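You operate a simulated robot arm through the tools that you are given. There is no shell and no other tool. Be economical: measure what you need, move in short steps, check, and stop when the job is done.

You run a simulated robot arm. Do the job below in one go: nothing can be reset, and whatever is moved stays where it is left.

TASK
Draw whey from vat 3 and run it into the ribbed grey cup.
Fine: the ribbed cup stands on its SEAT; wind the hanging cup UP before swinging; hold the grey button till the hanging cup is empty; leave the teal switch and the other ribbed cups.
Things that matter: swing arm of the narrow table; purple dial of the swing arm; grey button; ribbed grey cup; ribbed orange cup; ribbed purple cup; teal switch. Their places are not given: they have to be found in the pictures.

It is judged by the outcome, as a careful person would: the job done as asked, and still so three seconds after it is handed in. It fails if anything else is knocked over, pushed out of place, dropped, spilled or broken.

THE ROBOT
A 6-joint arm with a two-finger parallel gripper, fixed in place. Base frame: the origin is at the foot of the arm, x ahead of it, y to its left, z up. Units: m, rad, N and s.
With the tool pointing down near the work surface it reaches from about 0.26 to 0.68 m from the base axis. Its first joint turns from -1.152 to 1.152 rad. Payload 2.9 kg.
The tool frame sits at the grasp point between the pads (the TCP): z along the fingers, y along the line on which they close. The tips reach 0.03 m beyond it. Largest opening 0.11 m; finger width 0.02, thickness 0.01; the body of the gripper, 0.048 by 0.112 m, starts 0.055 m behind the TCP.
Orientation is that of the tool frame in the base frame, as a unit quaternion [w, x, y, z]. With the fingers straight down and closing along the base's y, the tool's x points along the base's -x, its y along +y and its z along -z.

THE INTERFACE
- The arm moves only by the tool arm_command. Its argument "motion" is text: rows parted by semicolons, each of 7 numbers parted by spaces: the turn, a rotation vector about the tool's x, y, z in units of 90 degrees (1.0 is 90 degrees), then the shift along the tool's x, y, z in units of 250 mm (1.0 is 250 mm), then the finger opening in m, from 0 to 0.11. In form: wx wy wz dx dy dz gripper; .... A call has 1 to 20 rows; each row is the pose to reach, as a shift and turn from the pose commanded when the call began, along the tool's axes at that moment. A call with a number of a shift or a turn outside -1 to 1 is refused whole. Each row takes 0.2 s and may step no farther than 0.05 m and 0.15 rad from the row before; otherwise, or with a gripper value out of range, the whole call is refused. A pose out of reach is approached as far as the arm can. The call stops where the force on the tool passes 40 N (or 10 N more than at its start, if that is more) or the arm is blocked; 0.2 s more then pass. Each finger travels about 0.108 m/s and halts on what it meets, pressing with about 37 N; the grip force reading is that of the motor and also rises with nothing between the fingers. The clock runs only during rows and for 0.2 s after the last one: add rows that repeat a pose to give the fingers time. The reply holds the time, the measured pose of the TCP, the force on the tool along the base axes, the opening and the grip force, in the units named above and with some noise.
- Cameras (640 x 400 px; columns grow to the right, rows downward): "scene" is fixed at [0.0892, 0.4489, 1.379]; the picture's right is [-0.60, -0.80, 0.00], its down [-0.50, 0.38, -0.78] and it looks along [0.62, -0.47, -0.63] (base axes); focal length 218 px, centre (320, 200). "wrist" rides on the gripper at [-0.036, 0, -0.057] in the tool frame; the picture's right is [0.00, -1.00, 0.00], its down [0.97, 0.00, -0.24] and it looks along [0.24, 0.00, 0.97] (tool axes); focal length 218 px, centre (320, 200).
- get_image(camera): a new picture of that camera. It takes no simulated time.
- point_at(camera, pixels): for up to 12 pixels [column, row] of the newest picture of that camera ("zoom" is the newest enlarged one), the place [x, y, z] in the base frame of the surface seen there, good to about 0.003 m. It takes no simulated time.
- close_up(camera, box): a new picture of the part [left, top, right, bottom] of that camera's present view, enlarged. It takes no simulated time.
- job_done(): hands the job in; it is judged then, once.

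Work in short steps. Measure before you move; look again where a grasp or a placing could have gone wrong, and mend it. You have 80 turns and 38 pictures in all, those below and enlarged ones among them. Open the gripper and draw the arm clear of the work before you hand the job in, unless the task says otherwise; then end with one line.

The tools are called as a command line: name --argument value ..., lists and objects as JSON in quotes. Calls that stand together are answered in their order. arm_command: Moves the arm, as the interface text tells. Its arguments: {"type":"object","properties":{"motion":{"type":"string"}},"required":["motion"]} The other tools are called the same way: get_image (camera) takes a picture; point_at (camera, pixels) gives the place of the surface under pixels of a picture; close_up (camera, box) takes an enlarged picture of a part of a camera's view; job_done () hands the job in.

At the start:

```text
clock: 0.0
tool_pos: [0.4553, -0.041, 1.2368]
tcp_rot: [0.0, -0.001, 1.0, 0.0]
force: [1.2, 0.6, -0.2]
grip_width: 0.1102
finger_force: 0.1
```

scene: 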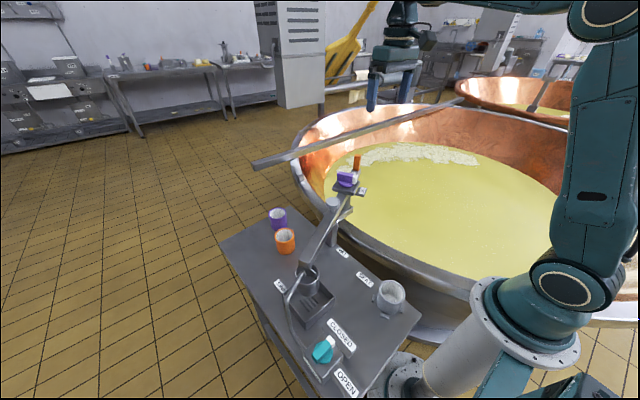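
wrist: 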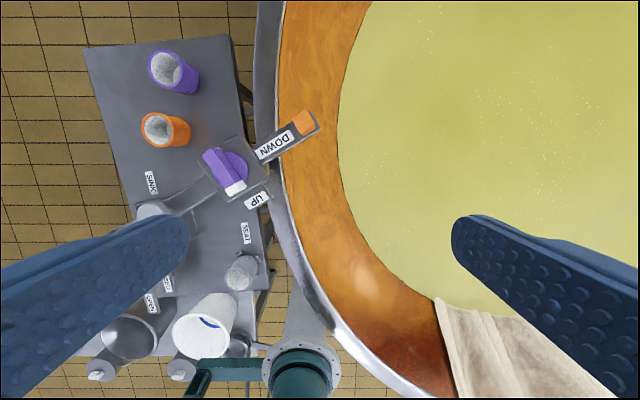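

The scene shows a narrow table with a swing arm (purple dial near (347,180)), a grey cup near (390,293), a teal switch near (323,350). I enlarge the table area to see labels.

close_up --camera "scene" --box '[220, 140, 440, 278]'

close_up --camera "scene" --box '[240, 240, 440, 400]'

close_up --camera "wrist" --box '[80, 90, 340, 390]'

```text
2.90 times, centred on (330, 209) of scene
```

zoom: 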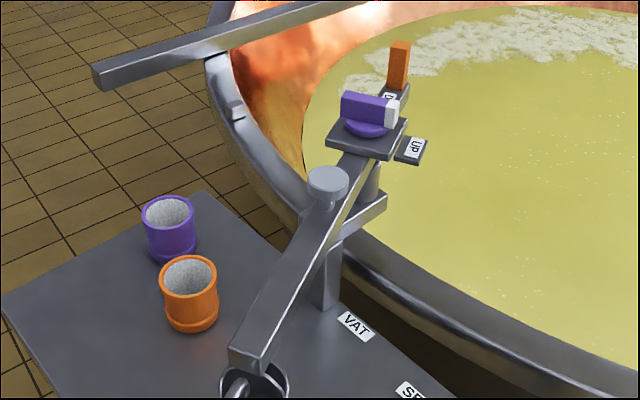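

```text
2.50 times, centred on (340, 320) of scene
```

zoom: 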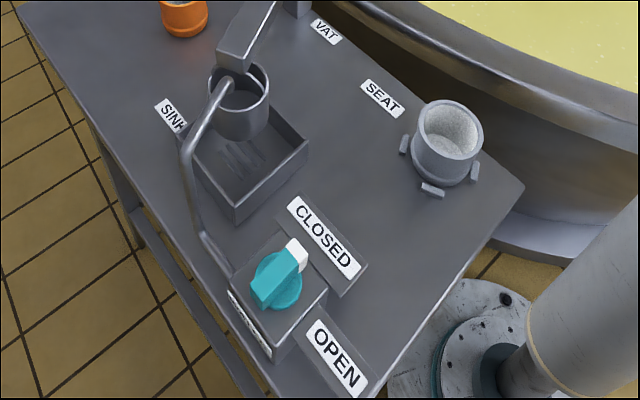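

```text
1.33 times, centred on (210, 240) of wrist
```

zoom: 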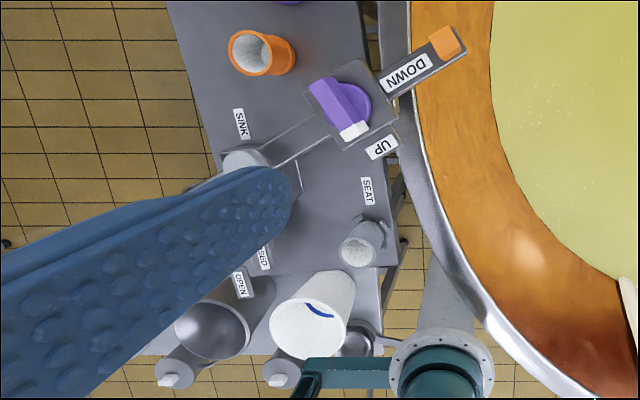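

I measure the main parts: the scene picture shows the dial (347,180), orange handle (357,162), button (333,202), arm end, hanging cup (309,275), grey cup (390,293).

get_image --camera "scene"

point_at --camera "scene" --pixels '[[357, 158], [354, 180], [341, 176], [362, 191], [333, 201], [301, 267], [343, 254], [366, 277], [280, 286], [391, 287], [332, 245], [314, 290]]'

point_at --camera "wrist" --pixels '[[304, 122], [277, 145], [236, 188], [214, 160], [257, 199], [222, 182], [150, 208], [242, 274], [188, 210], [246, 233], [160, 130], [175, 70]]'

```text
32 pictures are left
```

scene: 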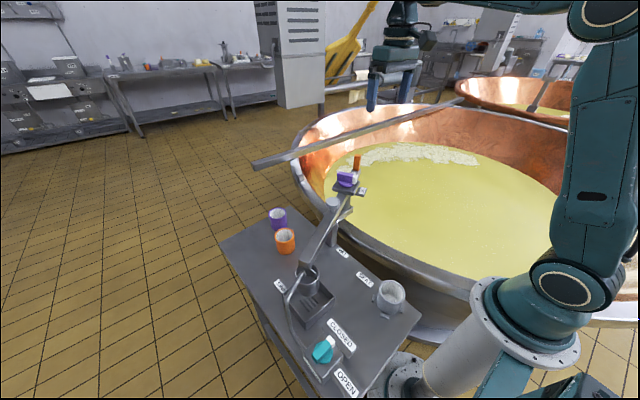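

```text
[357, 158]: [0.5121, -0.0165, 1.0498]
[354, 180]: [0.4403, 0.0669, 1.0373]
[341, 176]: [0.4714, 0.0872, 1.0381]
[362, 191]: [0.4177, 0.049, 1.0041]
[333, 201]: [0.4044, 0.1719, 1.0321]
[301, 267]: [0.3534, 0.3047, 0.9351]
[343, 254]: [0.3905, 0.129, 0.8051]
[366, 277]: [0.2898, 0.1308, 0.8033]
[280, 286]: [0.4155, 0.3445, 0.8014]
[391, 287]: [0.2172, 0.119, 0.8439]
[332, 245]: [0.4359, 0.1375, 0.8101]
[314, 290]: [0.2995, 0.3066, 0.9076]
```

```text
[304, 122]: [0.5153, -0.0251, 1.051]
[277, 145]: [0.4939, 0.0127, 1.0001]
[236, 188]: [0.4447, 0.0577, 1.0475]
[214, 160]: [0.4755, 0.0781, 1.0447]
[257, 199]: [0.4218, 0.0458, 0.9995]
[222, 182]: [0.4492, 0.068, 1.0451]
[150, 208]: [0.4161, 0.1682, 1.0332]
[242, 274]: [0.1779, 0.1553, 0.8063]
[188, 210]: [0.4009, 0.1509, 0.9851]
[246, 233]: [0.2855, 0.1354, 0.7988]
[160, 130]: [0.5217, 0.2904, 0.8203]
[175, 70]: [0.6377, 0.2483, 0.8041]
```

The dial pointer (white end) seems to be toward UP already. I enlarge the dial/handle area in the wrist view to measure them.

close_up --camera "wrist" --box '[180, 100, 340, 220]'

point_at --camera "scene" --pixels '[[258, 163], [380, 125], [460, 100], [345, 238], [330, 222], [400, 220], [360, 240], [325, 195], [310, 270], [297, 300], [330, 298], [312, 318]]'

```text
3.33 times, centred on (260, 160) of wrist
```

zoom: 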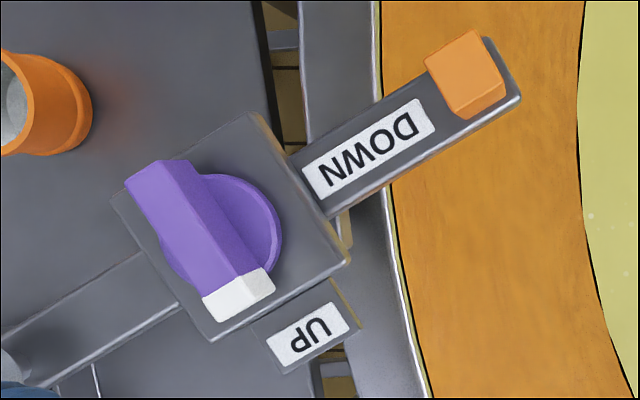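

```text
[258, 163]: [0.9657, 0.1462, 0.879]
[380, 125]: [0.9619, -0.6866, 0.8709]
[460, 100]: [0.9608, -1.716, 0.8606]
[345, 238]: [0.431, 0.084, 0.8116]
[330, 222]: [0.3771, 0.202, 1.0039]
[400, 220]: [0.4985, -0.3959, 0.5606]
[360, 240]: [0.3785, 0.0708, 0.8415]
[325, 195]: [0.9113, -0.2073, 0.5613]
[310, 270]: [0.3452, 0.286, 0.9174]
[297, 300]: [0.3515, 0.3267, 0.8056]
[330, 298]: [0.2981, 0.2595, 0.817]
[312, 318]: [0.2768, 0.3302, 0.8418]
```

The zoom shows the handle top at (475,65) and the dial bar from (155,180) to (240,300). I measure these exactly.

point_at --camera "zoom" --pixels '[[428, 68], [472, 32], [498, 80], [462, 105], [150, 175], [235, 290], [220, 225], [190, 200], [252, 275], [250, 215], [305, 340], [365, 150]]'

```text
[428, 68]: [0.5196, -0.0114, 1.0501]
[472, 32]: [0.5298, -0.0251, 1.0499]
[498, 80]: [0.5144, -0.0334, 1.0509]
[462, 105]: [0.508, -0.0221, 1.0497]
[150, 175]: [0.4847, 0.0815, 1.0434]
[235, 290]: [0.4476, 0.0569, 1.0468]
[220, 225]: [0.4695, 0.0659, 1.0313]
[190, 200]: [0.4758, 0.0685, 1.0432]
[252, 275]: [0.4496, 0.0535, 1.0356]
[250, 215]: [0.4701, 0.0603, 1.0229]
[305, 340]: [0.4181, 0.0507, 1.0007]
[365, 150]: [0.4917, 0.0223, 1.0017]
```

I need the true pivot position; I enlarge the post/bracket in the scene view.

close_up --camera "scene" --box '[285, 150, 385, 250]'

close_up --camera "scene" --box '[270, 240, 350, 330]'

```text
4.00 times, centred on (335, 200) of scene
```

zoom: 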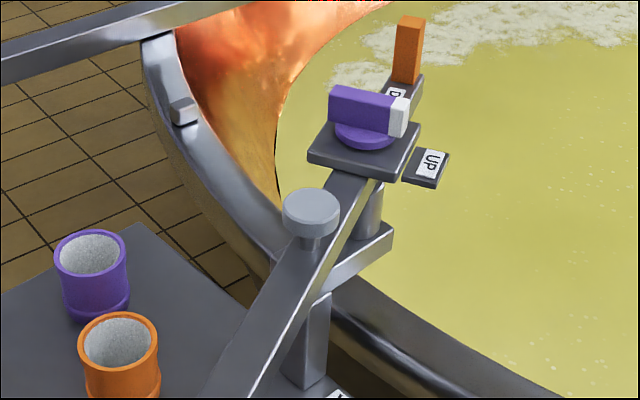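

```text
4.44 times, centred on (310, 285) of scene
```

zoom: 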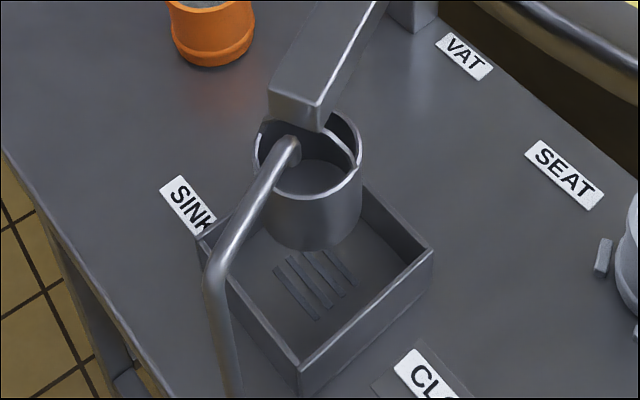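

The pipe spout hooks over the hanging cup at zoom (290,150); I measure the spout, rim, beam end and so on.

point_at --camera "zoom" --pixels '[[288, 145], [262, 185], [222, 270], [230, 380], [265, 140], [354, 180], [340, 115], [318, 210], [296, 110], [330, 85], [200, 235], [315, 175]]'

point_at --camera "scene" --pixels '[[377, 203], [379, 212], [363, 217], [362, 230], [375, 197], [325, 353], [319, 294], [300, 340]]'

```text
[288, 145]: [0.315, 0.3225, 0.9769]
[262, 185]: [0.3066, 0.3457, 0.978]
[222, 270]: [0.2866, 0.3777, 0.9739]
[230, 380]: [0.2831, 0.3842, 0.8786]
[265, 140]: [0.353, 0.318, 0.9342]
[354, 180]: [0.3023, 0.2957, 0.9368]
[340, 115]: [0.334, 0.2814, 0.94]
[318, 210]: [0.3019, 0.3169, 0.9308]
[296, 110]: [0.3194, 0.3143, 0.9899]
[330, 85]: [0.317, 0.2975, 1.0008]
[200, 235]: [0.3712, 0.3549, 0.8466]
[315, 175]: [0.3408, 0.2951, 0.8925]
```

```text
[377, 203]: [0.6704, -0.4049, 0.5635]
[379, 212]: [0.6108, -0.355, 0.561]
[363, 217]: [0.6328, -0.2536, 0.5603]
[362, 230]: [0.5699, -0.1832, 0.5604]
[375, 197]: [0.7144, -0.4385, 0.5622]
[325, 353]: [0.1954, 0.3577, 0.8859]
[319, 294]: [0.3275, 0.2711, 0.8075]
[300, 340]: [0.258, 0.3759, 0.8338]
```

The zoom scale was 4, so the pivot cylinder is at scene (347,203) and bracket at (350,208); I measure those.

point_at --camera "scene" --pixels '[[348, 202], [346, 207], [348, 199], [350, 208], [344, 213], [334, 228], [330, 240], [336, 240], [333, 202], [332, 199], [333, 209], [329, 202]]'

```text
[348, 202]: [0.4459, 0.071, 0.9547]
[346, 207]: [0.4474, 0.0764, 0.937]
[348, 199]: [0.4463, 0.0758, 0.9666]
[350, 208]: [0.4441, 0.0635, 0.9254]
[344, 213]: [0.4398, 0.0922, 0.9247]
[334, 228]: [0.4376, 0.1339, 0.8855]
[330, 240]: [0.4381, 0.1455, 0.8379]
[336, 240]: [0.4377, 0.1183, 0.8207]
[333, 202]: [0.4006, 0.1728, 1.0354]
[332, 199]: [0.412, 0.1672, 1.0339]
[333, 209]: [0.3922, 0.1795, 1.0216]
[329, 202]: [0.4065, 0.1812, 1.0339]
```

Pivot is about (0.458,0.07), directly below the dial. Now I measure the vat rim and whey edge in the wrist view to judge where the VAT position is.

point_at --camera "wrist" --pixels '[[262, 30], [266, 110], [280, 200], [310, 300], [365, 20], [338, 120], [350, 190], [390, 260], [450, 310], [600, 60], [500, 150], [300, 230]]'

point_at --camera "scene" --pixels '[[398, 284], [380, 287], [390, 297], [402, 298], [378, 300], [391, 281], [388, 312], [375, 297], [394, 314], [408, 310]]'

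```text
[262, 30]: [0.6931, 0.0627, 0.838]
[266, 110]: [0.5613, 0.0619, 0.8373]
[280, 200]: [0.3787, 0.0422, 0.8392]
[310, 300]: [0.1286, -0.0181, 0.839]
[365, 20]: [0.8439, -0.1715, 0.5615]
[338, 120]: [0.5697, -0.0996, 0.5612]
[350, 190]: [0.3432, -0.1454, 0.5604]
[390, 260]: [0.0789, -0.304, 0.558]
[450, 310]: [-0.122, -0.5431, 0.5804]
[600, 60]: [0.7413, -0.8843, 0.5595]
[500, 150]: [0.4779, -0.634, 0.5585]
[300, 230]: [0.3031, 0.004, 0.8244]
```

```text
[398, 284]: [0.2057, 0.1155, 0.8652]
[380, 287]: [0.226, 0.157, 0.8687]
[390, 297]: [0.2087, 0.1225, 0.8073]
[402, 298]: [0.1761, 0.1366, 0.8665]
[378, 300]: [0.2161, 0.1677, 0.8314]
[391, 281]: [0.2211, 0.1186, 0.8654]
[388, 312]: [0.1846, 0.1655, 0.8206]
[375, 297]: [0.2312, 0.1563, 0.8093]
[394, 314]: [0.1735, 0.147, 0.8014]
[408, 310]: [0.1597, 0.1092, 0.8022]
```

Rim z is 0.838 and whey is at 0.56; the cup clears. I move above the handle at (0.518,-0.023), turning the tool so it closes along the swing tangent (yaw -60°).

arm_command --motion "0 0 0.083 -0.031 0.009 0.068 0.06; 0 0 0.167 -0.063 0.018 0.137 0.06; 0 0 0.25 -0.094 0.027 0.205 0.06; 0 0 0.333 -0.125 0.036 0.274 0.06; 0 0 0.417 -0.157 0.045 0.342 0.06; 0 0 0.5 -0.188 0.054 0.411 0.06; 0 0 0.583 -0.22 0.063 0.48 0.06; 0 0 0.667 -0.251 0.072 0.548 0.06; 0 0 0.667 -0.251 0.072 0.548 0.06"

get_image --camera "wrist"

```text
clock: 2.0
tool_pos: [0.5196, -0.0242, 1.1012]
tcp_rot: [-0.001, 0.5, 0.866, 0.0]
force: [-0.6, -0.6, -0.3]
grip_width: 0.06
finger_force: 0.1
```

```text
28 pictures are left
```

wrist: 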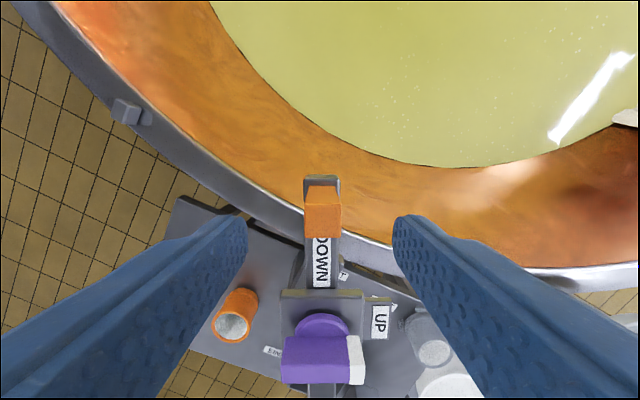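

The handle top is centred under the fingers (column ~323). I lower 0.061 m and close.

arm_command --motion "0 0 0 0 0 0.08 0.06; 0 0 0 0 0 0.16 0.06; 0 0 0 0 0 0.244 0.06; 0 0 0 0 0 0.244 0.04; 0 0 0 0 0 0.244 0.02; 0 0 0 0 0 0.244 0.01; 0 0 0 0 0 0.244 0.01"

close_up --camera "scene" --box '[260, 120, 440, 240]'

```text
clock: 3.6
tool_pos: [0.5195, -0.0233, 1.0404]
tcp_rot: [-0.001, 0.5, 0.866, -0.001]
force: [-4.0, -3.7, -2.0]
grip_width: 0.021
finger_force: 45.9
```

```text
3.33 times, centred on (350, 180) of scene
```

zoom: 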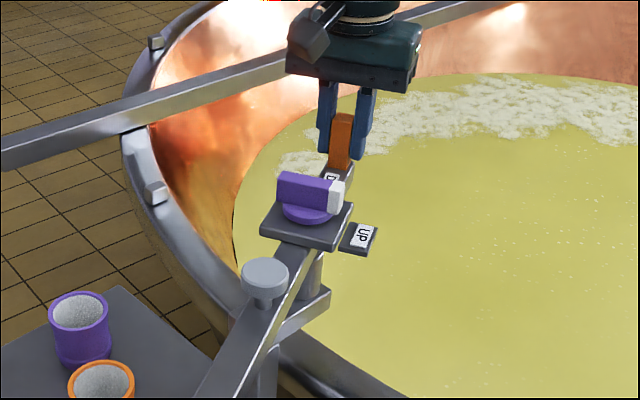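

The handle is gripped (width 0.021). I test the swing with a slow 15° arc about the pivot.

arm_command --motion "0 0 -0.0333 0.0006 0.0232 0 0.01; 0 0 -0.0667 0.0024 0.0463 0 0.01; 0 0 -0.1 0.0055 0.0693 0 0.01; 0 0 -0.1333 0.0097 0.0921 0 0.01; 0 0 -0.1667 0.0151 0.1147 0 0.01; 0 0 -0.1667 0.0151 0.1147 0 0.01"

get_image --camera "scene"

```text
clock: 5.0
tool_pos: [0.5424, -0.0059, 1.0401]
tcp_rot: [0.0, 0.381, 0.924, -0.001]
force: [-6.2, -2.6, 9.4]
grip_width: 0.0208
finger_force: 44.8
```

```text
26 pictures are left
```

scene: 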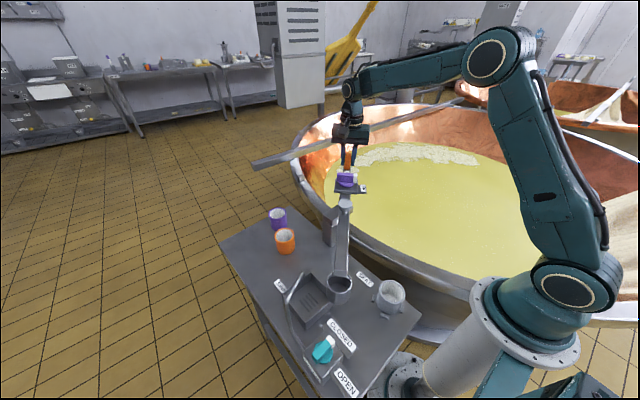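

The cup swung out of the sink with low force. I continue the arc by 60°.

arm_command --motion "0 0 -0.0444 0.0011 0.0309 0 0.01; 0 0 -0.0889 0.0043 0.0617 0 0.01; 0 0 -0.1333 0.0097 0.0921 0 0.01; 0 0 -0.1778 0.0172 0.1221 0 0.01; 0 0 -0.2222 0.0267 0.1515 0 0.01; 0 0 -0.2667 0.0383 0.1802 0 0.01; 0 0 -0.3111 0.0519 0.2080 0 0.01; 0 0 -0.3556 0.0673 0.2348 0 0.01; 0 0 -0.4 0.0846 0.2604 0 0.01; 0 0 -0.4444 0.1036 0.2848 0 0.01; 0 0 -0.4889 0.1243 0.3077 0 0.01; 0 0 -0.5333 0.1466 0.3292 0 0.01; 0 0 -0.5778 0.1703 0.3491 0 0.01; 0 0 -0.6222 0.1953 0.3673 0 0.01; 0 0 -0.6667 0.2215 0.3836 0 0.01; 0 0 -0.6667 0.2215 0.3836 0 0.01"

get_image --camera "scene"

```text
clock: 8.4
tool_pos: [0.5697, 0.1006, 1.0395]
tcp_rot: [0.0, -0.131, 0.991, 0.001]
force: [-11.7, -7.2, 22.3]
grip_width: 0.021
finger_force: 44.6
```

```text
25 pictures are left
```

scene: 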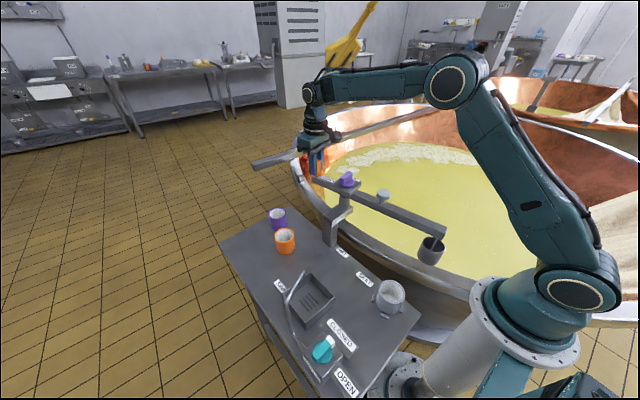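

Cup is past the seat, force on z is up to 22 N. I relieve the strain by opening, rising 4 mm and regripping.

arm_command --motion "0 0 0 0 0 0 0.03; 0 0 0 0 0 -0.012 0.04; 0 0 0 0 0 -0.012 0.04; 0 0 0 0 0 -0.012 0.02; 0 0 0 0 0 -0.012 0.01; 0 0 0 0 0 -0.012 0.01"

```text
clock: 9.8
tool_pos: [0.5712, 0.1022, 1.0427]
tcp_rot: [-0.001, -0.131, 0.991, 0.0]
force: [0.3, -0.1, -4.5]
grip_width: 0.021
finger_force: 45.7
```

Strain relieved. I continue the arc by 60° more toward the vat.

arm_command --motion "0 0 -0.0444 0.0011 0.0309 0 0.01; 0 0 -0.0889 0.0043 0.0617 0 0.01; 0 0 -0.1333 0.0097 0.0921 0 0.01; 0 0 -0.1778 0.0172 0.1221 0 0.01; 0 0 -0.2222 0.0267 0.1515 0 0.01; 0 0 -0.2667 0.0383 0.1802 0 0.01; 0 0 -0.3111 0.0519 0.2080 0 0.01; 0 0 -0.3556 0.0673 0.2348 0 0.01; 0 0 -0.4 0.0846 0.2604 0 0.01; 0 0 -0.4444 0.1036 0.2848 0 0.01; 0 0 -0.4889 0.1243 0.3077 0 0.01; 0 0 -0.5333 0.1466 0.3292 0 0.01; 0 0 -0.5778 0.1703 0.3491 0 0.01; 0 0 -0.6222 0.1953 0.3673 0 0.01; 0 0 -0.6667 0.2215 0.3836 0 0.01; 0 0 -0.6667 0.2215 0.3836 0 0.01"

get_image --camera "scene"

```text
clock: 13.2
tool_pos: [0.4927, 0.1803, 1.0418]
tcp_rot: [0.0, -0.609, 0.793, 0.0]
force: [2.7, 0.7, -11.4]
grip_width: 0.0208
finger_force: 45.3
```

```text
24 pictures are left
```

scene: 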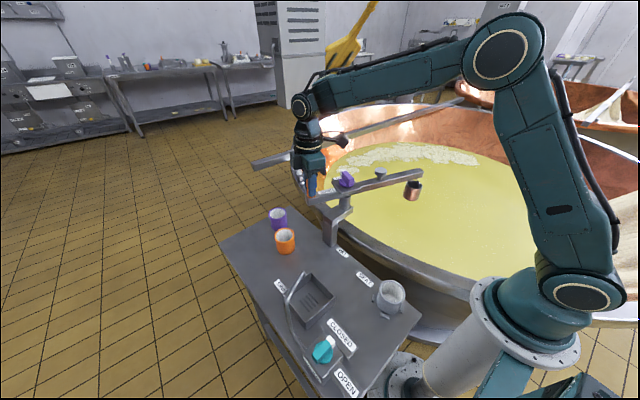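

Cup angle is about 255°. I swing 20° more so it hangs well inside the whey edge.

arm_command --motion "0 0 -0.0444 0.0011 0.0309 0 0.01; 0 0 -0.0889 0.0043 0.0617 0 0.01; 0 0 -0.1333 0.0097 0.0921 0 0.01; 0 0 -0.1778 0.0172 0.1221 0 0.01; 0 0 -0.2222 0.0267 0.1515 0 0.01; 0 0 -0.2222 0.0267 0.1515 0 0.01"

close_up --camera "scene" --box '[240, 120, 480, 270]'

```text
clock: 14.6
tool_pos: [0.4542, 0.1834, 1.0416]
tcp_rot: [0.001, 0.739, -0.674, 0.0]
force: [-7.5, 15.5, -22.4]
grip_width: 0.0209
finger_force: 44.6
```

```text
2.67 times, centred on (360, 195) of scene
```

zoom: 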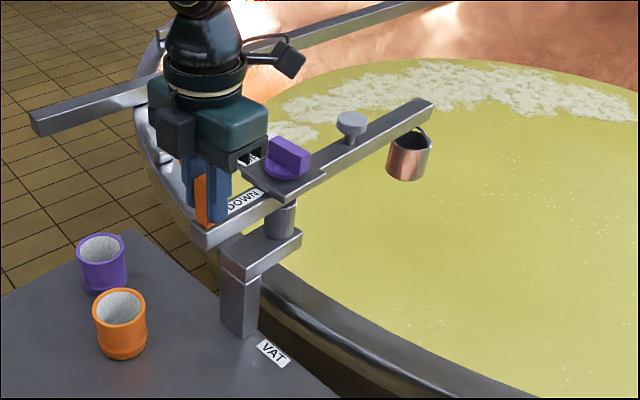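

The cup now hangs over whey. I release the handle and rise; and measure the cup's position.

point_at --camera "zoom" --pixels '[[408, 165], [408, 140], [418, 108], [350, 120], [285, 155], [255, 170]]'

arm_command --motion "0 0 0 0 0 0 0.03; 0 0 0 0 0 0 0.05; 0 0 0 0 0 -0.08 0.06; 0 0 0 0 0 -0.2 0.06; 0 0 0 0 0 -0.32 0.06; 0 0 0 0 0 -0.32 0.06"

get_image --camera "wrist"

```text
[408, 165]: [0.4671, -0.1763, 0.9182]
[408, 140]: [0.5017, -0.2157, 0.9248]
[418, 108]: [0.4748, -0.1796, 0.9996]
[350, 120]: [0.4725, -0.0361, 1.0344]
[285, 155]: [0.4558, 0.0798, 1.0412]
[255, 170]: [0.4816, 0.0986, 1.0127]
```

```text
clock: 16.0
tool_pos: [0.4549, 0.1812, 1.1214]
tcp_rot: [0.0, 0.738, -0.675, 0.0]
force: [0.0, 0.1, 0.0]
grip_width: 0.0601
finger_force: 0.0
```

```text
22 pictures are left
```

wrist: 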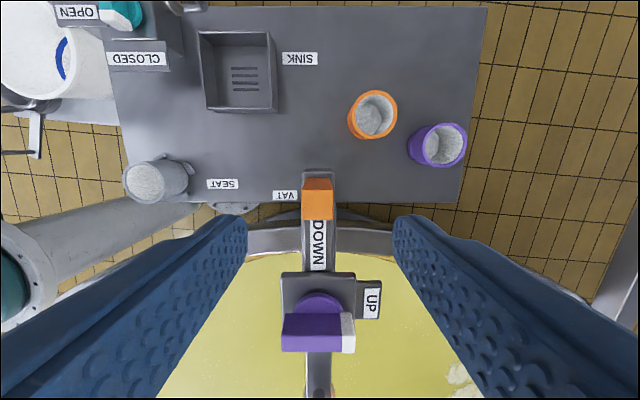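

The dial sits at wrist (318,330) with the white end toward UP. I measure it for the grip.

point_at --camera "wrist" --pixels '[[286, 318], [282, 348], [340, 316], [342, 348], [352, 316], [354, 348], [320, 300], [318, 332], [371, 303], [318, 240], [318, 212], [318, 192]]'

```text
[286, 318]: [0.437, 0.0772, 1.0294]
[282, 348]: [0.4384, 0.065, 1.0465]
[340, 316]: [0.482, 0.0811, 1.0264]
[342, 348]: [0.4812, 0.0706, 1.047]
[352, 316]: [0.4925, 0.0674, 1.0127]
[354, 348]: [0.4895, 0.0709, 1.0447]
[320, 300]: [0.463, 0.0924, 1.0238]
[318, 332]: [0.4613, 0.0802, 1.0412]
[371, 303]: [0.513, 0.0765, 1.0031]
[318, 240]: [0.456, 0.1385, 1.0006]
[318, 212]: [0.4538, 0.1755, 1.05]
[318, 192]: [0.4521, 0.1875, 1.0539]
```

Dial bar centre is (0.463,0.072), top z 1.047, arm direction 95°. I move above it and turn the tool -90° so that it closes along the arm.

arm_command --motion "0 0 0.0909 0.04 0.0005 0 0.06; 0 0 0.1818 0.08 0.001 0 0.06; 0 0 0.2727 0.12 0.002 0 0.06; 0 0 0.3636 0.16 0.002 0 0.06; 0 0 0.4545 0.2 0.003 0 0.06; 0 0 0.5454 0.24 0.003 0 0.06; 0 0 0.6363 0.28 0.004 0 0.06; 0 0 0.7272 0.32 0.004 0 0.06; 0 0 0.8181 0.36 0.005 0 0.06; 0 0 0.909 0.4 0.006 0 0.06; 0 0 1 0.438 0.006 0 0.06; 0 0 1 0.438 0.006 0 0.06"

get_image --camera "wrist"

```text
clock: 18.6
tool_pos: [0.4631, 0.0736, 1.1239]
tcp_rot: [0.0, -0.043, 0.999, 0.0]
force: [-1.4, 0.1, 0.0]
grip_width: 0.0598
finger_force: 0.1
```

```text
21 pictures are left
```

wrist: 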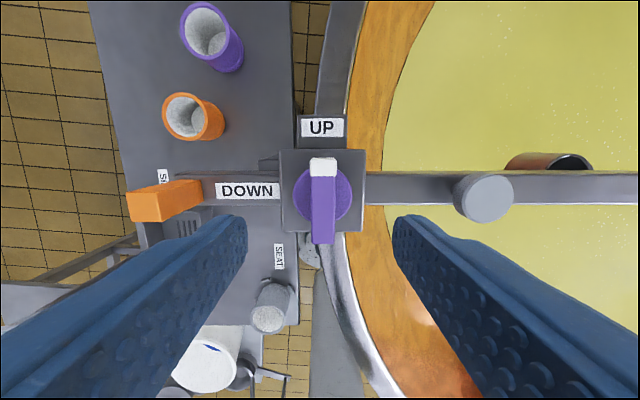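

The bar is centred between the fingers. I lower to TCP z≈1.058 (tips ≈1.028, just above the dial disc at 1.023) and close.

arm_command --motion "0 0 0 0 -0.006 0.1 0.06; 0 0 0 0 -0.006 0.2 0.06; 0 0 0 0 -0.006 0.26 0.06; 0 0 0 0 -0.006 0.26 0.04; 0 0 0 0 -0.006 0.26 0.02; 0 0 0 0 -0.006 0.26 0.01; 0 0 0 0 -0.006 0.26 0.01"

```text
clock: 20.2
tool_pos: [0.4628, 0.0723, 1.0576]
tcp_rot: [-0.001, -0.042, 0.999, 0.0]
force: [0.8, -15.8, -2.9]
grip_width: 0.0157
finger_force: 45.1
```

Gripped (0.0157 wide). I turn the dial 90° counter-clockwise (from above) to DOWN, with a ~1.5 mm correction.

arm_command --motion "0 0 0 0 -0.006 0 0.008; 0 0 -0.0833 0 -0.006 0 0.008; 0 0 -0.1667 0 -0.006 0 0.008; 0 0 -0.25 0 -0.006 0 0.008; 0 0 -0.3333 0 -0.006 0 0.008; 0 0 -0.4167 0 -0.006 0 0.008; 0 0 -0.5 0 -0.006 0 0.008; 0 0 -0.5833 0 -0.006 0 0.008; 0 0 -0.6667 0 -0.006 0 0.008; 0 0 -0.75 0 -0.006 0 0.008; 0 0 -0.8333 0 -0.006 0 0.008; 0 0 -0.9167 0 -0.006 0 0.008; 0 0 -1 0 -0.006 0 0.008; 0 0 -1 0 -0.006 0 0.008"

get_image --camera "scene"

```text
clock: 22.3
tool_pos: [0.4684, 0.0766, 1.059]
tcp_rot: [0.008, -0.544, 0.839, -0.002]
force: [13.2, 14.5, -7.4]
grip_width: 0.0512
finger_force: 43.2
stopped in row 10: the force on the tool passed its limit (the readings are from after the stop); the commanded pose is now the measured one
```

```text
20 pictures are left
```

scene: 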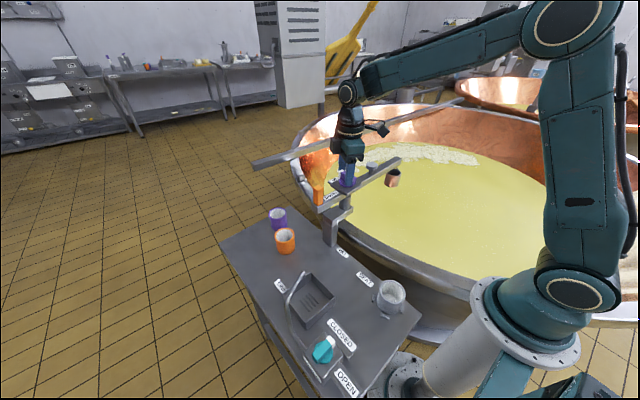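

The grip slipped (width 0.051): the dial did not follow fully. I open, rise and look.

arm_command --motion "0 0 0 0 0 0 0.07; 0 0 0 0 0 0 0.08; 0 0 0 0 0 -0.12 0.08; 0 0 0 0 0 -0.26 0.08; 0 0 0 0 0 -0.26 0.08"

get_image --camera "wrist"

```text
clock: 23.5
tool_pos: [0.4638, 0.0758, 1.1251]
tcp_rot: [0.005, -0.544, 0.839, -0.001]
force: [0.6, -0.5, 0.2]
grip_width: 0.0799
finger_force: 0.0
```

```text
19 pictures are left
```

wrist: 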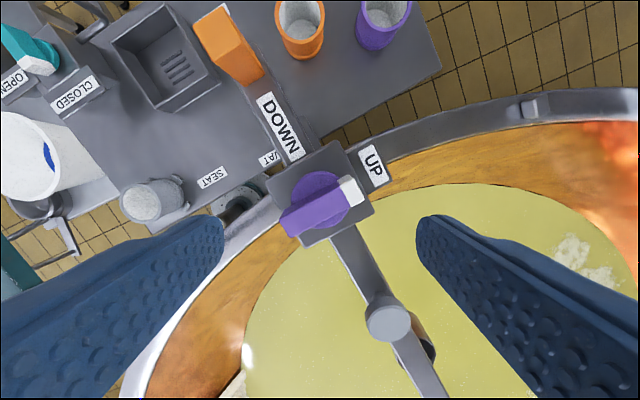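

The dial still points to UP, so the fingers slipped round it. I measure the disc and bar again to grip it centrally and turn slowly.

point_at --camera "wrist" --pixels '[[284, 216], [340, 180], [352, 204], [294, 236], [317, 200], [322, 210], [300, 180], [362, 190], [232, 45], [280, 130], [386, 318], [325, 220]]'

close_up --camera "wrist" --box '[240, 130, 400, 250]'

```text
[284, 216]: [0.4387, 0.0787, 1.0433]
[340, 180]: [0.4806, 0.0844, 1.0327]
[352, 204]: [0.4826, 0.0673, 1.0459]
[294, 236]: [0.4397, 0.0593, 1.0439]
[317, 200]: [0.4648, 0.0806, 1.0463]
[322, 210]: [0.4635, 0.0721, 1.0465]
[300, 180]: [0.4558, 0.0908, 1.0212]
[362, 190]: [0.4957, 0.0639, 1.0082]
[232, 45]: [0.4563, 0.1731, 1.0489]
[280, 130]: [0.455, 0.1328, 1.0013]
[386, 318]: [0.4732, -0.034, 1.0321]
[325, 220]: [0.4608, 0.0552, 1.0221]
```

```text
3.33 times, centred on (320, 190) of wrist
```

zoom: 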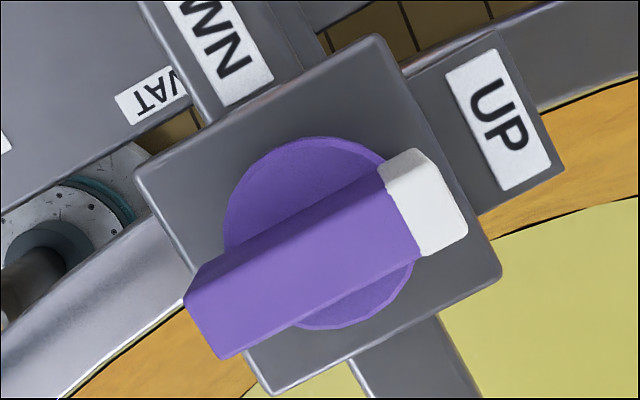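

I return to yaw 95° over the dial centre, then descend to z≈1.056 and grip.

arm_command --motion "0 0 0.085 0.015 -0.003 0 0.06; 0 0 0.17 0.015 -0.003 0 0.06; 0 0 0.255 0.015 -0.003 0 0.06; 0 0 0.34 0.015 -0.003 0 0.06; 0 0 0.425 0.015 -0.003 0 0.06; 0 0 0.51 0.015 -0.003 0 0.06; 0 0 0.595 0.015 -0.003 0 0.06; 0 0 0.678 0.015 -0.003 0 0.06; 0 0 0.678 0.015 -0.003 0.12 0.06; 0 0 0.678 0.015 -0.003 0.2 0.06; 0 0 0.678 0.015 -0.003 0.276 0.06; 0 0 0.678 0.015 -0.003 0.276 0.04; 0 0 0.678 0.015 -0.003 0.276 0.02; 0 0 0.678 0.015 -0.003 0.276 0.01; 0 0 0.678 0.015 -0.003 0.276 0.01"

```text
clock: 26.7
tool_pos: [0.4637, 0.0712, 1.0545]
tcp_rot: [0.005, -0.045, 0.999, 0.003]
force: [-2.3, 17.2, -3.9]
grip_width: 0.0157
finger_force: 44.9
```

Gripped at 0.0157. I turn slowly 15° and check that the grip width stays.

arm_command --motion "0 0 -0.0167 0 0.002 0 0; 0 0 -0.0333 0 0.002 0 0; 0 0 -0.05 0 0.002 0 0; 0 0 -0.0667 0 0.002 0 0; 0 0 -0.0833 0 0.002 0 0; 0 0 -0.1 0 0.002 0 0; 0 0 -0.1167 0 0.002 0 0; 0 0 -0.1333 0 0.002 0 0; 0 0 -0.15 0 0.002 0 0; 0 0 -0.1667 0 0.002 0 0"

close_up --camera "wrist" --box '[220, 100, 420, 320]'

```text
clock: 28.9
tool_pos: [0.4633, 0.0718, 1.0551]
tcp_rot: [0.006, -0.173, 0.985, 0.0]
force: [8.2, 24.1, 6.6]
grip_width: 0.021
finger_force: 45.7
```

```text
1.82 times, centred on (320, 210) of wrist
```

zoom: 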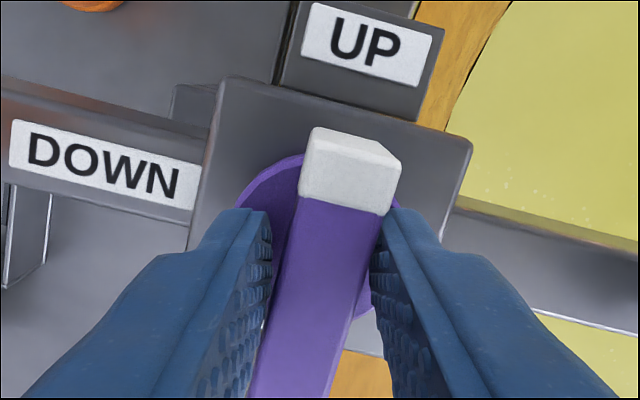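

The dial hasn't budged CCW (width grew to 0.021, just what a 15° misfit gives). I go back to aligned, then test the other sense by 10°.

arm_command --motion "0 0 0.04 0 0 0 0; 0 0 0.08 0 0 0 0; 0 0 0.12 0 0 0 0; 0 0 0.167 0 0 0 0; 0 0 0.19 0 0 0 0; 0 0 0.21 0 0 0 0; 0 0 0.23 0 0 0 0; 0 0 0.25 0 0 0 0; 0 0 0.278 0 0 0 0; 0 0 0.278 0 0 0 0"

close_up --camera "wrist" --box '[220, 100, 420, 320]'

```text
clock: 31.1
tool_pos: [0.4635, 0.0721, 1.0548]
tcp_rot: [0.003, 0.044, 0.999, 0.002]
force: [-24.5, 14.8, 5.9]
grip_width: 0.0159
finger_force: 44.8
```

```text
1.82 times, centred on (320, 210) of wrist
```

zoom: 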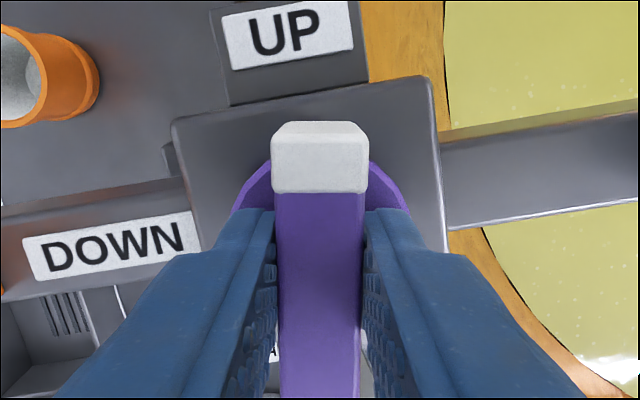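

It turns clockwise without slipping (white end is now 10° past the UP label). I continue clockwise another 80° and watch the hanging cup.

arm_command --motion "0 0 0.05 0 0 0 0; 0 0 0.1 0 0 0 0; 0 0 0.15 0 0 0 0; 0 0 0.2 0 0 0 0; 0 0 0.25 0 0 0 0; 0 0 0.3 0 0 0 0; 0 0 0.35 0 0 0 0; 0 0 0.4 0 0 0 0; 0 0 0.45 0 0 0 0; 0 0 0.5 0 0 0 0; 0 0 0.55 0 0 0 0; 0 0 0.6 0 0 0 0; 0 0 0.65 0 0 0 0; 0 0 0.7 0 0 0 0; 0 0 0.75 0 0 0 0; 0 0 0.8 0 0 0 0; 0 0 0.85 0 0 0 0; 0 0 0.89 0 0 0 0; 0 0 0.89 0 0 0 0"

get_image --camera "scene"

get_image --camera "wrist"

```text
clock: 35.1
tool_pos: [0.4625, 0.0707, 1.0539]
tcp_rot: [0.0, 0.677, 0.736, 0.002]
force: [-19.9, 3.4, -4.3]
grip_width: 0.016
finger_force: 45.2
```

```text
15 pictures are left
```

scene: 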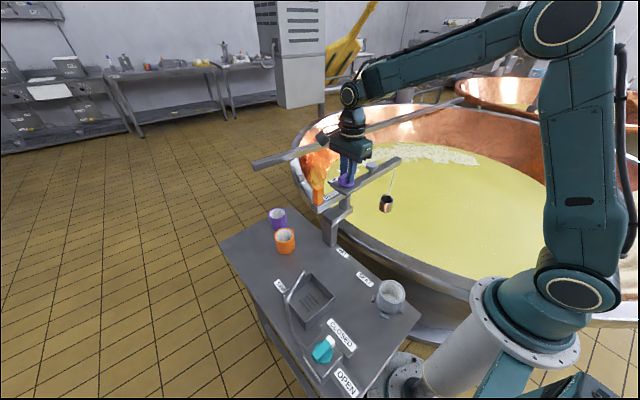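

```text
14 pictures are left
```

wrist: 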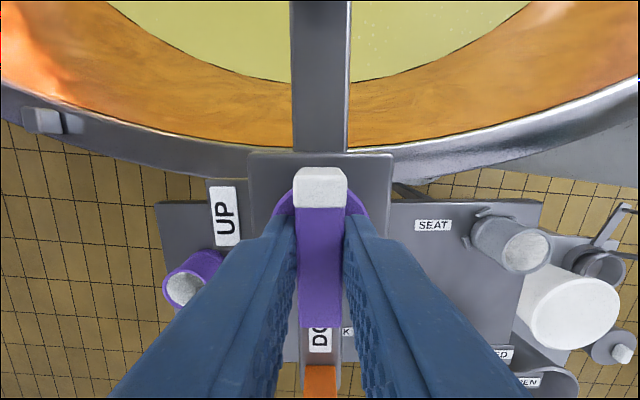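

The cup is descending (now at scene (386,203)), so the dial winds clockwise from UP round to DOWN. I measure its drop so far.

point_at --camera "scene" --pixels '[[386, 208], [386, 201], [390, 185], [386, 196]]'

arm_command --motion "0 0 0.05 0 0 0 0; 0 0 0.1 0 0 0 0; 0 0 0.15 0 0 0 0; 0 0 0.2 0 0 0 0; 0 0 0.25 0 0 0 0; 0 0 0.3 0 0 0 0; 0 0 0.35 0 0 0 0; 0 0 0.4 0 0 0 0; 0 0 0.45 0 0 0 0; 0 0 0.5 0 0 0 0; 0 0 0.5 0 0 0 0"

```text
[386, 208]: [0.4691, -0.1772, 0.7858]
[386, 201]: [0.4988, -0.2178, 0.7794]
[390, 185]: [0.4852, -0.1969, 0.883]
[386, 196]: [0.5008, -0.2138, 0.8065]
```

```text
clock: 37.5
tool_pos: [0.4618, 0.0704, 1.0542]
tcp_rot: [-0.002, 0.908, 0.42, 0.002]
force: [-21.6, 0.6, -0.7]
grip_width: 0.0158
finger_force: 44.8
```

Roughly 0.13 m down per 90°. Still following without slip; I continue clockwise 45° more.

arm_command --motion "0 0 0.05 0 0 0 0; 0 0 0.1 0 0 0 0; 0 0 0.15 0 0 0 0; 0 0 0.2 0 0 0 0; 0 0 0.25 0 0 0 0; 0 0 0.3 0 0 0 0; 0 0 0.35 0 0 0 0; 0 0 0.4 0 0 0 0; 0 0 0.45 0 0 0 0; 0 0 0.5 0 0 0 0; 0 0 0.5 0 0 0 0"

```text
clock: 39.3
tool_pos: [0.4623, 0.0719, 1.0553]
tcp_rot: [0.0, 0.989, 0.145, 0.0]
force: [-6.3, 6.4, 2.4]
grip_width: 0.0161
finger_force: 45.2
out of reach, approached as far as the arm can: row 8
stopped in row 8: the force on the tool passed its limit (the readings are from after the stop); the commanded pose is now the measured one
```

The wrist limit is reached (dial turned ~168°). I release, rise, and see whether the dial holds.

arm_command --motion "0 0 0 0 0 0 0.03; 0 0 0 0 0 0 0.06; 0 0 0 0 0 -0.12 0.06; 0 0 0 0 0 -0.26 0.06; 0 0 0 0 0 -0.26 0.06"

get_image --camera "wrist"

```text
clock: 40.5
tool_pos: [0.4619, 0.0702, 1.1186]
tcp_rot: [-0.001, 0.99, 0.142, 0.001]
force: [-0.7, -0.2, -0.1]
grip_width: 0.0598
finger_force: 0.1
```

```text
13 pictures are left
```

wrist: 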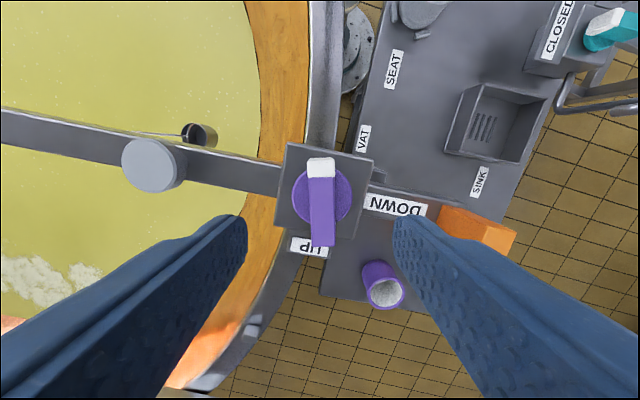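

The dial holds. I rotate the tool 180° back (two calls) for a fresh grip of the symmetric bar.

arm_command --motion "0 0 -0.09 0 0 0 0.06; 0 0 -0.18 0 0 0 0.06; 0 0 -0.27 0 0 0 0.06; 0 0 -0.36 0 0 0 0.06; 0 0 -0.45 0 0 0 0.06; 0 0 -0.54 0 0 0 0.06; 0 0 -0.63 0 0 0 0.06; 0 0 -0.72 0 0 0 0.06; 0 0 -0.81 0 0 0 0.06; 0 0 -0.9 0 0 0 0.06; 0 0 -0.99 0 0 0 0.06; 0 0 -1 0 0 0 0.06; 0 0 -1 0 0 0 0.06"

arm_command --motion "0 0 -0.09 0 0 0 0.06; 0 0 -0.18 0 0 0 0.06; 0 0 -0.27 0 0 0 0.06; 0 0 -0.36 0 0 0 0.06; 0 0 -0.45 0 0 0 0.06; 0 0 -0.54 0 0 0 0.06; 0 0 -0.63 0 0 0 0.06; 0 0 -0.72 0 0 0 0.06; 0 0 -0.81 0 0 0 0.06; 0 0 -0.9 0 0 0 0.06; 0 0 -0.99 0 0 0 0.06; 0 0 -1 0 0 0 0.06; 0 0 -1 0 0 0 0.06"

get_image --camera "wrist"

```text
clock: 43.3
tool_pos: [0.462, 0.0701, 1.119]
tcp_rot: [0.0, 0.599, 0.801, 0.002]
force: [-0.1, -0.3, -0.3]
grip_width: 0.06
finger_force: 0.0
```

```text
clock: 46.1
tool_pos: [0.4619, 0.0703, 1.1189]
tcp_rot: [0.001, -0.143, 0.99, 0.001]
force: [-0.1, -0.3, 0.6]
grip_width: 0.0601
finger_force: 0.1
```

```text
12 pictures are left
```

wrist: 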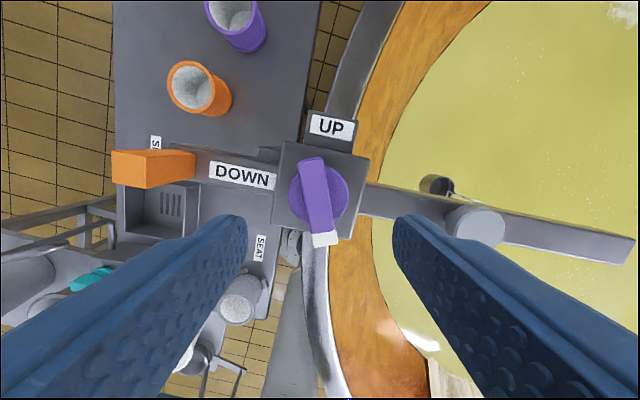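

The dial seems to have crept ~10° back. I regrip promptly, aligned 10° CCW, then keep hold.

arm_command --motion "0 0 -0.05 -0.005 0.003 0.12 0.06; 0 0 -0.11 -0.005 0.003 0.2 0.06; 0 0 -0.11 -0.005 0.003 0.256 0.05; 0 0 -0.11 -0.005 0.003 0.256 0.02; 0 0 -0.11 -0.005 0.003 0.256 0; 0 0 -0.11 -0.005 0.003 0.256 0"

arm_command --motion "0 0 0.05 0 0 0 0; 0 0 0.1 0 0 0 0; 0 0 0.15 0 0 0 0; 0 0 0.2 0 0 0 0; 0 0 0.25 0 0 0 0; 0 0 0.3 0 0 0 0; 0 0 0.35 0 0 0 0; 0 0 0.4 0 0 0 0; 0 0 0.45 0 0 0 0; 0 0 0.5 0 0 0 0; 0 0 0.55 0 0 0 0; 0 0 0.6 0 0 0 0; 0 0 0.65 0 0 0 0; 0 0 0.7 0 0 0 0; 0 0 0.75 0 0 0 0; 0 0 0.8 0 0 0 0; 0 0 0.85 0 0 0 0; 0 0 0.9 0 0 0 0; 0 0 0.95 0 0 0 0; 0 0 1 0 0 0 0"

get_image --camera "scene"

```text
clock: 47.5
tool_pos: [0.465, 0.0731, 1.0542]
tcp_rot: [0.001, -0.229, 0.973, 0.001]
force: [-1.6, 6.1, -3.7]
grip_width: 0.0158
finger_force: 45.0
```

```text
clock: 51.7
tool_pos: [0.4632, 0.0701, 1.0548]
tcp_rot: [0.0, 0.529, 0.849, 0.001]
force: [4.2, -18.2, -22.0]
grip_width: 0.0157
finger_force: 44.6
```

```text
11 pictures are left
```

scene: 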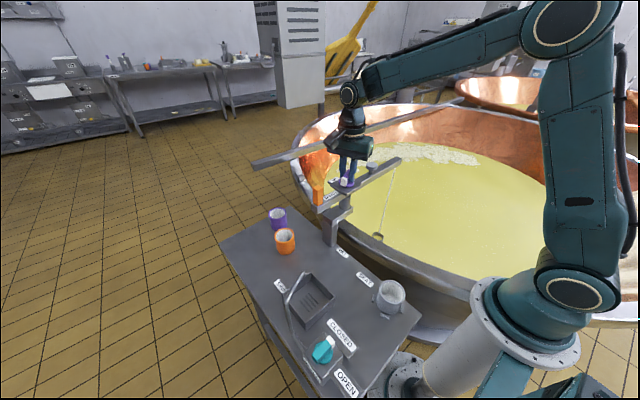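

The cup is now in the whey (377,236). I turn the last ~20° to DOWN and look closely.

arm_command --motion "0 0 0.05 0 0 0 0; 0 0 0.1 0 0 0 0; 0 0 0.15 0 0 0 0; 0 0 0.2 0 0 0 0; 0 0 0.22 0 0 0 0; 0 0 0.22 0 0 0 0; 0 0 0.22 0 0 0 0; 0 0 0.22 0 0 0 0; 0 0 0.22 0 0 0 0; 0 0 0.22 0 0 0 0"

close_up --camera "scene" --box '[320, 160, 440, 260]'

```text
clock: 53.9
tool_pos: [0.4637, 0.0701, 1.0549]
tcp_rot: [0.0, 0.668, 0.745, 0.0]
force: [-4.2, -23.1, -24.0]
grip_width: 0.0161
finger_force: 45.4
```

```text
4.00 times, centred on (380, 210) of scene
```

zoom: 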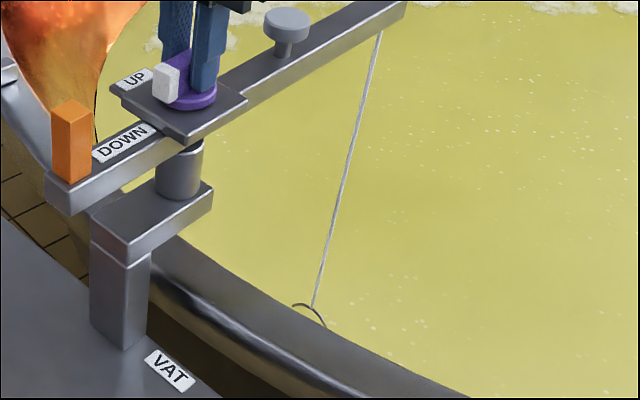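

The cup is fully submerged at DOWN. I now wind UP, counter-clockwise, 90° first.

arm_command --motion "0 0 -0.05 0 0 0 0; 0 0 -0.1 0 0 0 0; 0 0 -0.15 0 0 0 0; 0 0 -0.2 0 0 0 0; 0 0 -0.25 0 0 0 0; 0 0 -0.3 0 0 0 0; 0 0 -0.35 0 0 0 0; 0 0 -0.4 0 0 0 0; 0 0 -0.45 0 0 0 0; 0 0 -0.5 0 0 0 0; 0 0 -0.55 0 0 0 0; 0 0 -0.6 0 0 0 0; 0 0 -0.65 0 0 0 0; 0 0 -0.7 0 0 0 0; 0 0 -0.75 0 0 0 0; 0 0 -0.8 0 0 0 0; 0 0 -0.85 0 0 0 0; 0 0 -0.9 0 0 0 0; 0 0 -0.95 0 0 0 0; 0 0 -1 0 0 0 0"

arm_command --motion "0 0 -0.05 0 0 0 0; 0 0 -0.1 0 0 0 0; 0 0 -0.15 0 0 0 0; 0 0 -0.2 0 0 0 0; 0 0 -0.25 0 0 0 0; 0 0 -0.3 0 0 0 0; 0 0 -0.35 0 0 0 0; 0 0 -0.4 0 0 0 0; 0 0 -0.45 0 0 0 0; 0 0 -0.5 0 0 0 0; 0 0 -0.55 0 0 0 0; 0 0 -0.6 0 0 0 0; 0 0 -0.65 0 0 0 0; 0 0 -0.7 0 0 0 0; 0 0 -0.75 0 0 0 0; 0 0 -0.8 0 0 0 0; 0 0 -0.85 0 0 0 0; 0 0 -0.9 0 0 0 0; 0 0 -0.95 0 0 0 0; 0 0 -1 0 0 0 0"

close_up --camera "scene" --box '[320, 160, 440, 260]'

```text
clock: 58.1
tool_pos: [0.464, 0.0712, 1.0554]
tcp_rot: [0.0, -0.057, 0.998, 0.001]
force: [-5.8, -8.9, -14.6]
grip_width: 0.0156
finger_force: 44.8
```

```text
clock: 62.3
tool_pos: [0.4634, 0.0722, 1.0557]
tcp_rot: [-0.001, 0.747, -0.665, -0.002]
force: [-9.6, 20.6, 0.6]
grip_width: 0.0159
finger_force: 44.7
```

```text
4.00 times, centred on (380, 210) of scene
```

zoom: 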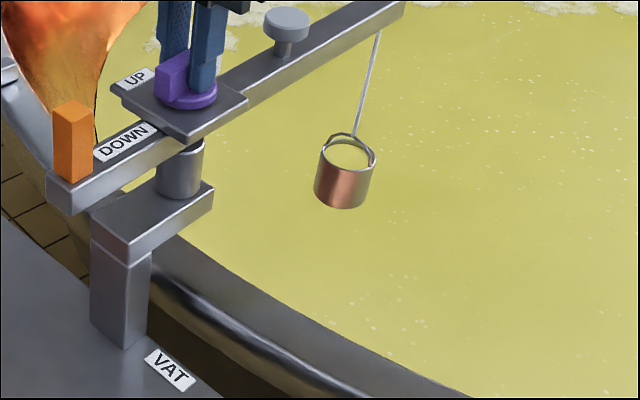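

The cup is full of whey and partly raised. The wrist nears its limit, so I release, rise, rotate back 180° and regrip.

arm_command --motion "0 0 0 0 0 0 0.03; 0 0 0 0 0 0 0.06; 0 0 0 0 0 -0.16 0.06; 0 0 0.09 0 0 -0.16 0.06; 0 0 0.18 0 0 -0.16 0.06; 0 0 0.27 0 0 -0.16 0.06; 0 0 0.36 0 0 -0.16 0.06; 0 0 0.45 0 0 -0.16 0.06; 0 0 0.54 0 0 -0.16 0.06; 0 0 0.63 0 0 -0.16 0.06; 0 0 0.72 0 0 -0.16 0.06; 0 0 0.81 0 0 -0.16 0.06; 0 0 0.9 0 0 -0.16 0.06; 0 0 0.99 0 0 -0.16 0.06; 0 0 1 0 0 -0.16 0.06"

arm_command --motion "0 0 0.09 0 0 0 0.06; 0 0 0.18 0 0 0 0.06; 0 0 0.27 0 0 0 0.06; 0 0 0.36 0 0 0 0.06; 0 0 0.45 0 0 0 0.06; 0 0 0.54 0 0 0 0.06; 0 0 0.63 0 0 0 0.06; 0 0 0.72 0 0 0 0.06; 0 0 0.81 0 0 0 0.06; 0 0 0.9 0 0 0 0.06; 0 0 0.99 0 0 0 0.06; 0 0 1 0 0 0 0.06"

get_image --camera "wrist"

```text
clock: 65.5
tool_pos: [0.4628, 0.0716, 1.0957]
tcp_rot: [0.0, -0.054, 0.999, 0.001]
force: [0.2, -0.3, 0.0]
grip_width: 0.0599
finger_force: 0.0
```

```text
clock: 68.1
tool_pos: [0.4642, 0.0723, 1.0953]
tcp_rot: [0.0, 0.667, 0.745, 0.001]
force: [0.7, -0.1, -0.2]
grip_width: 0.0602
finger_force: 0.1
```

```text
8 pictures are left
```

wrist: 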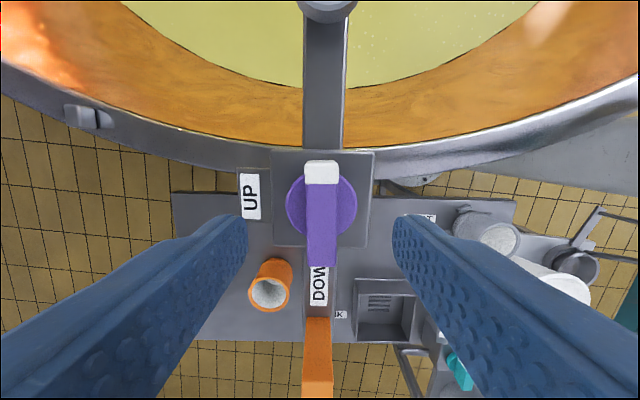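

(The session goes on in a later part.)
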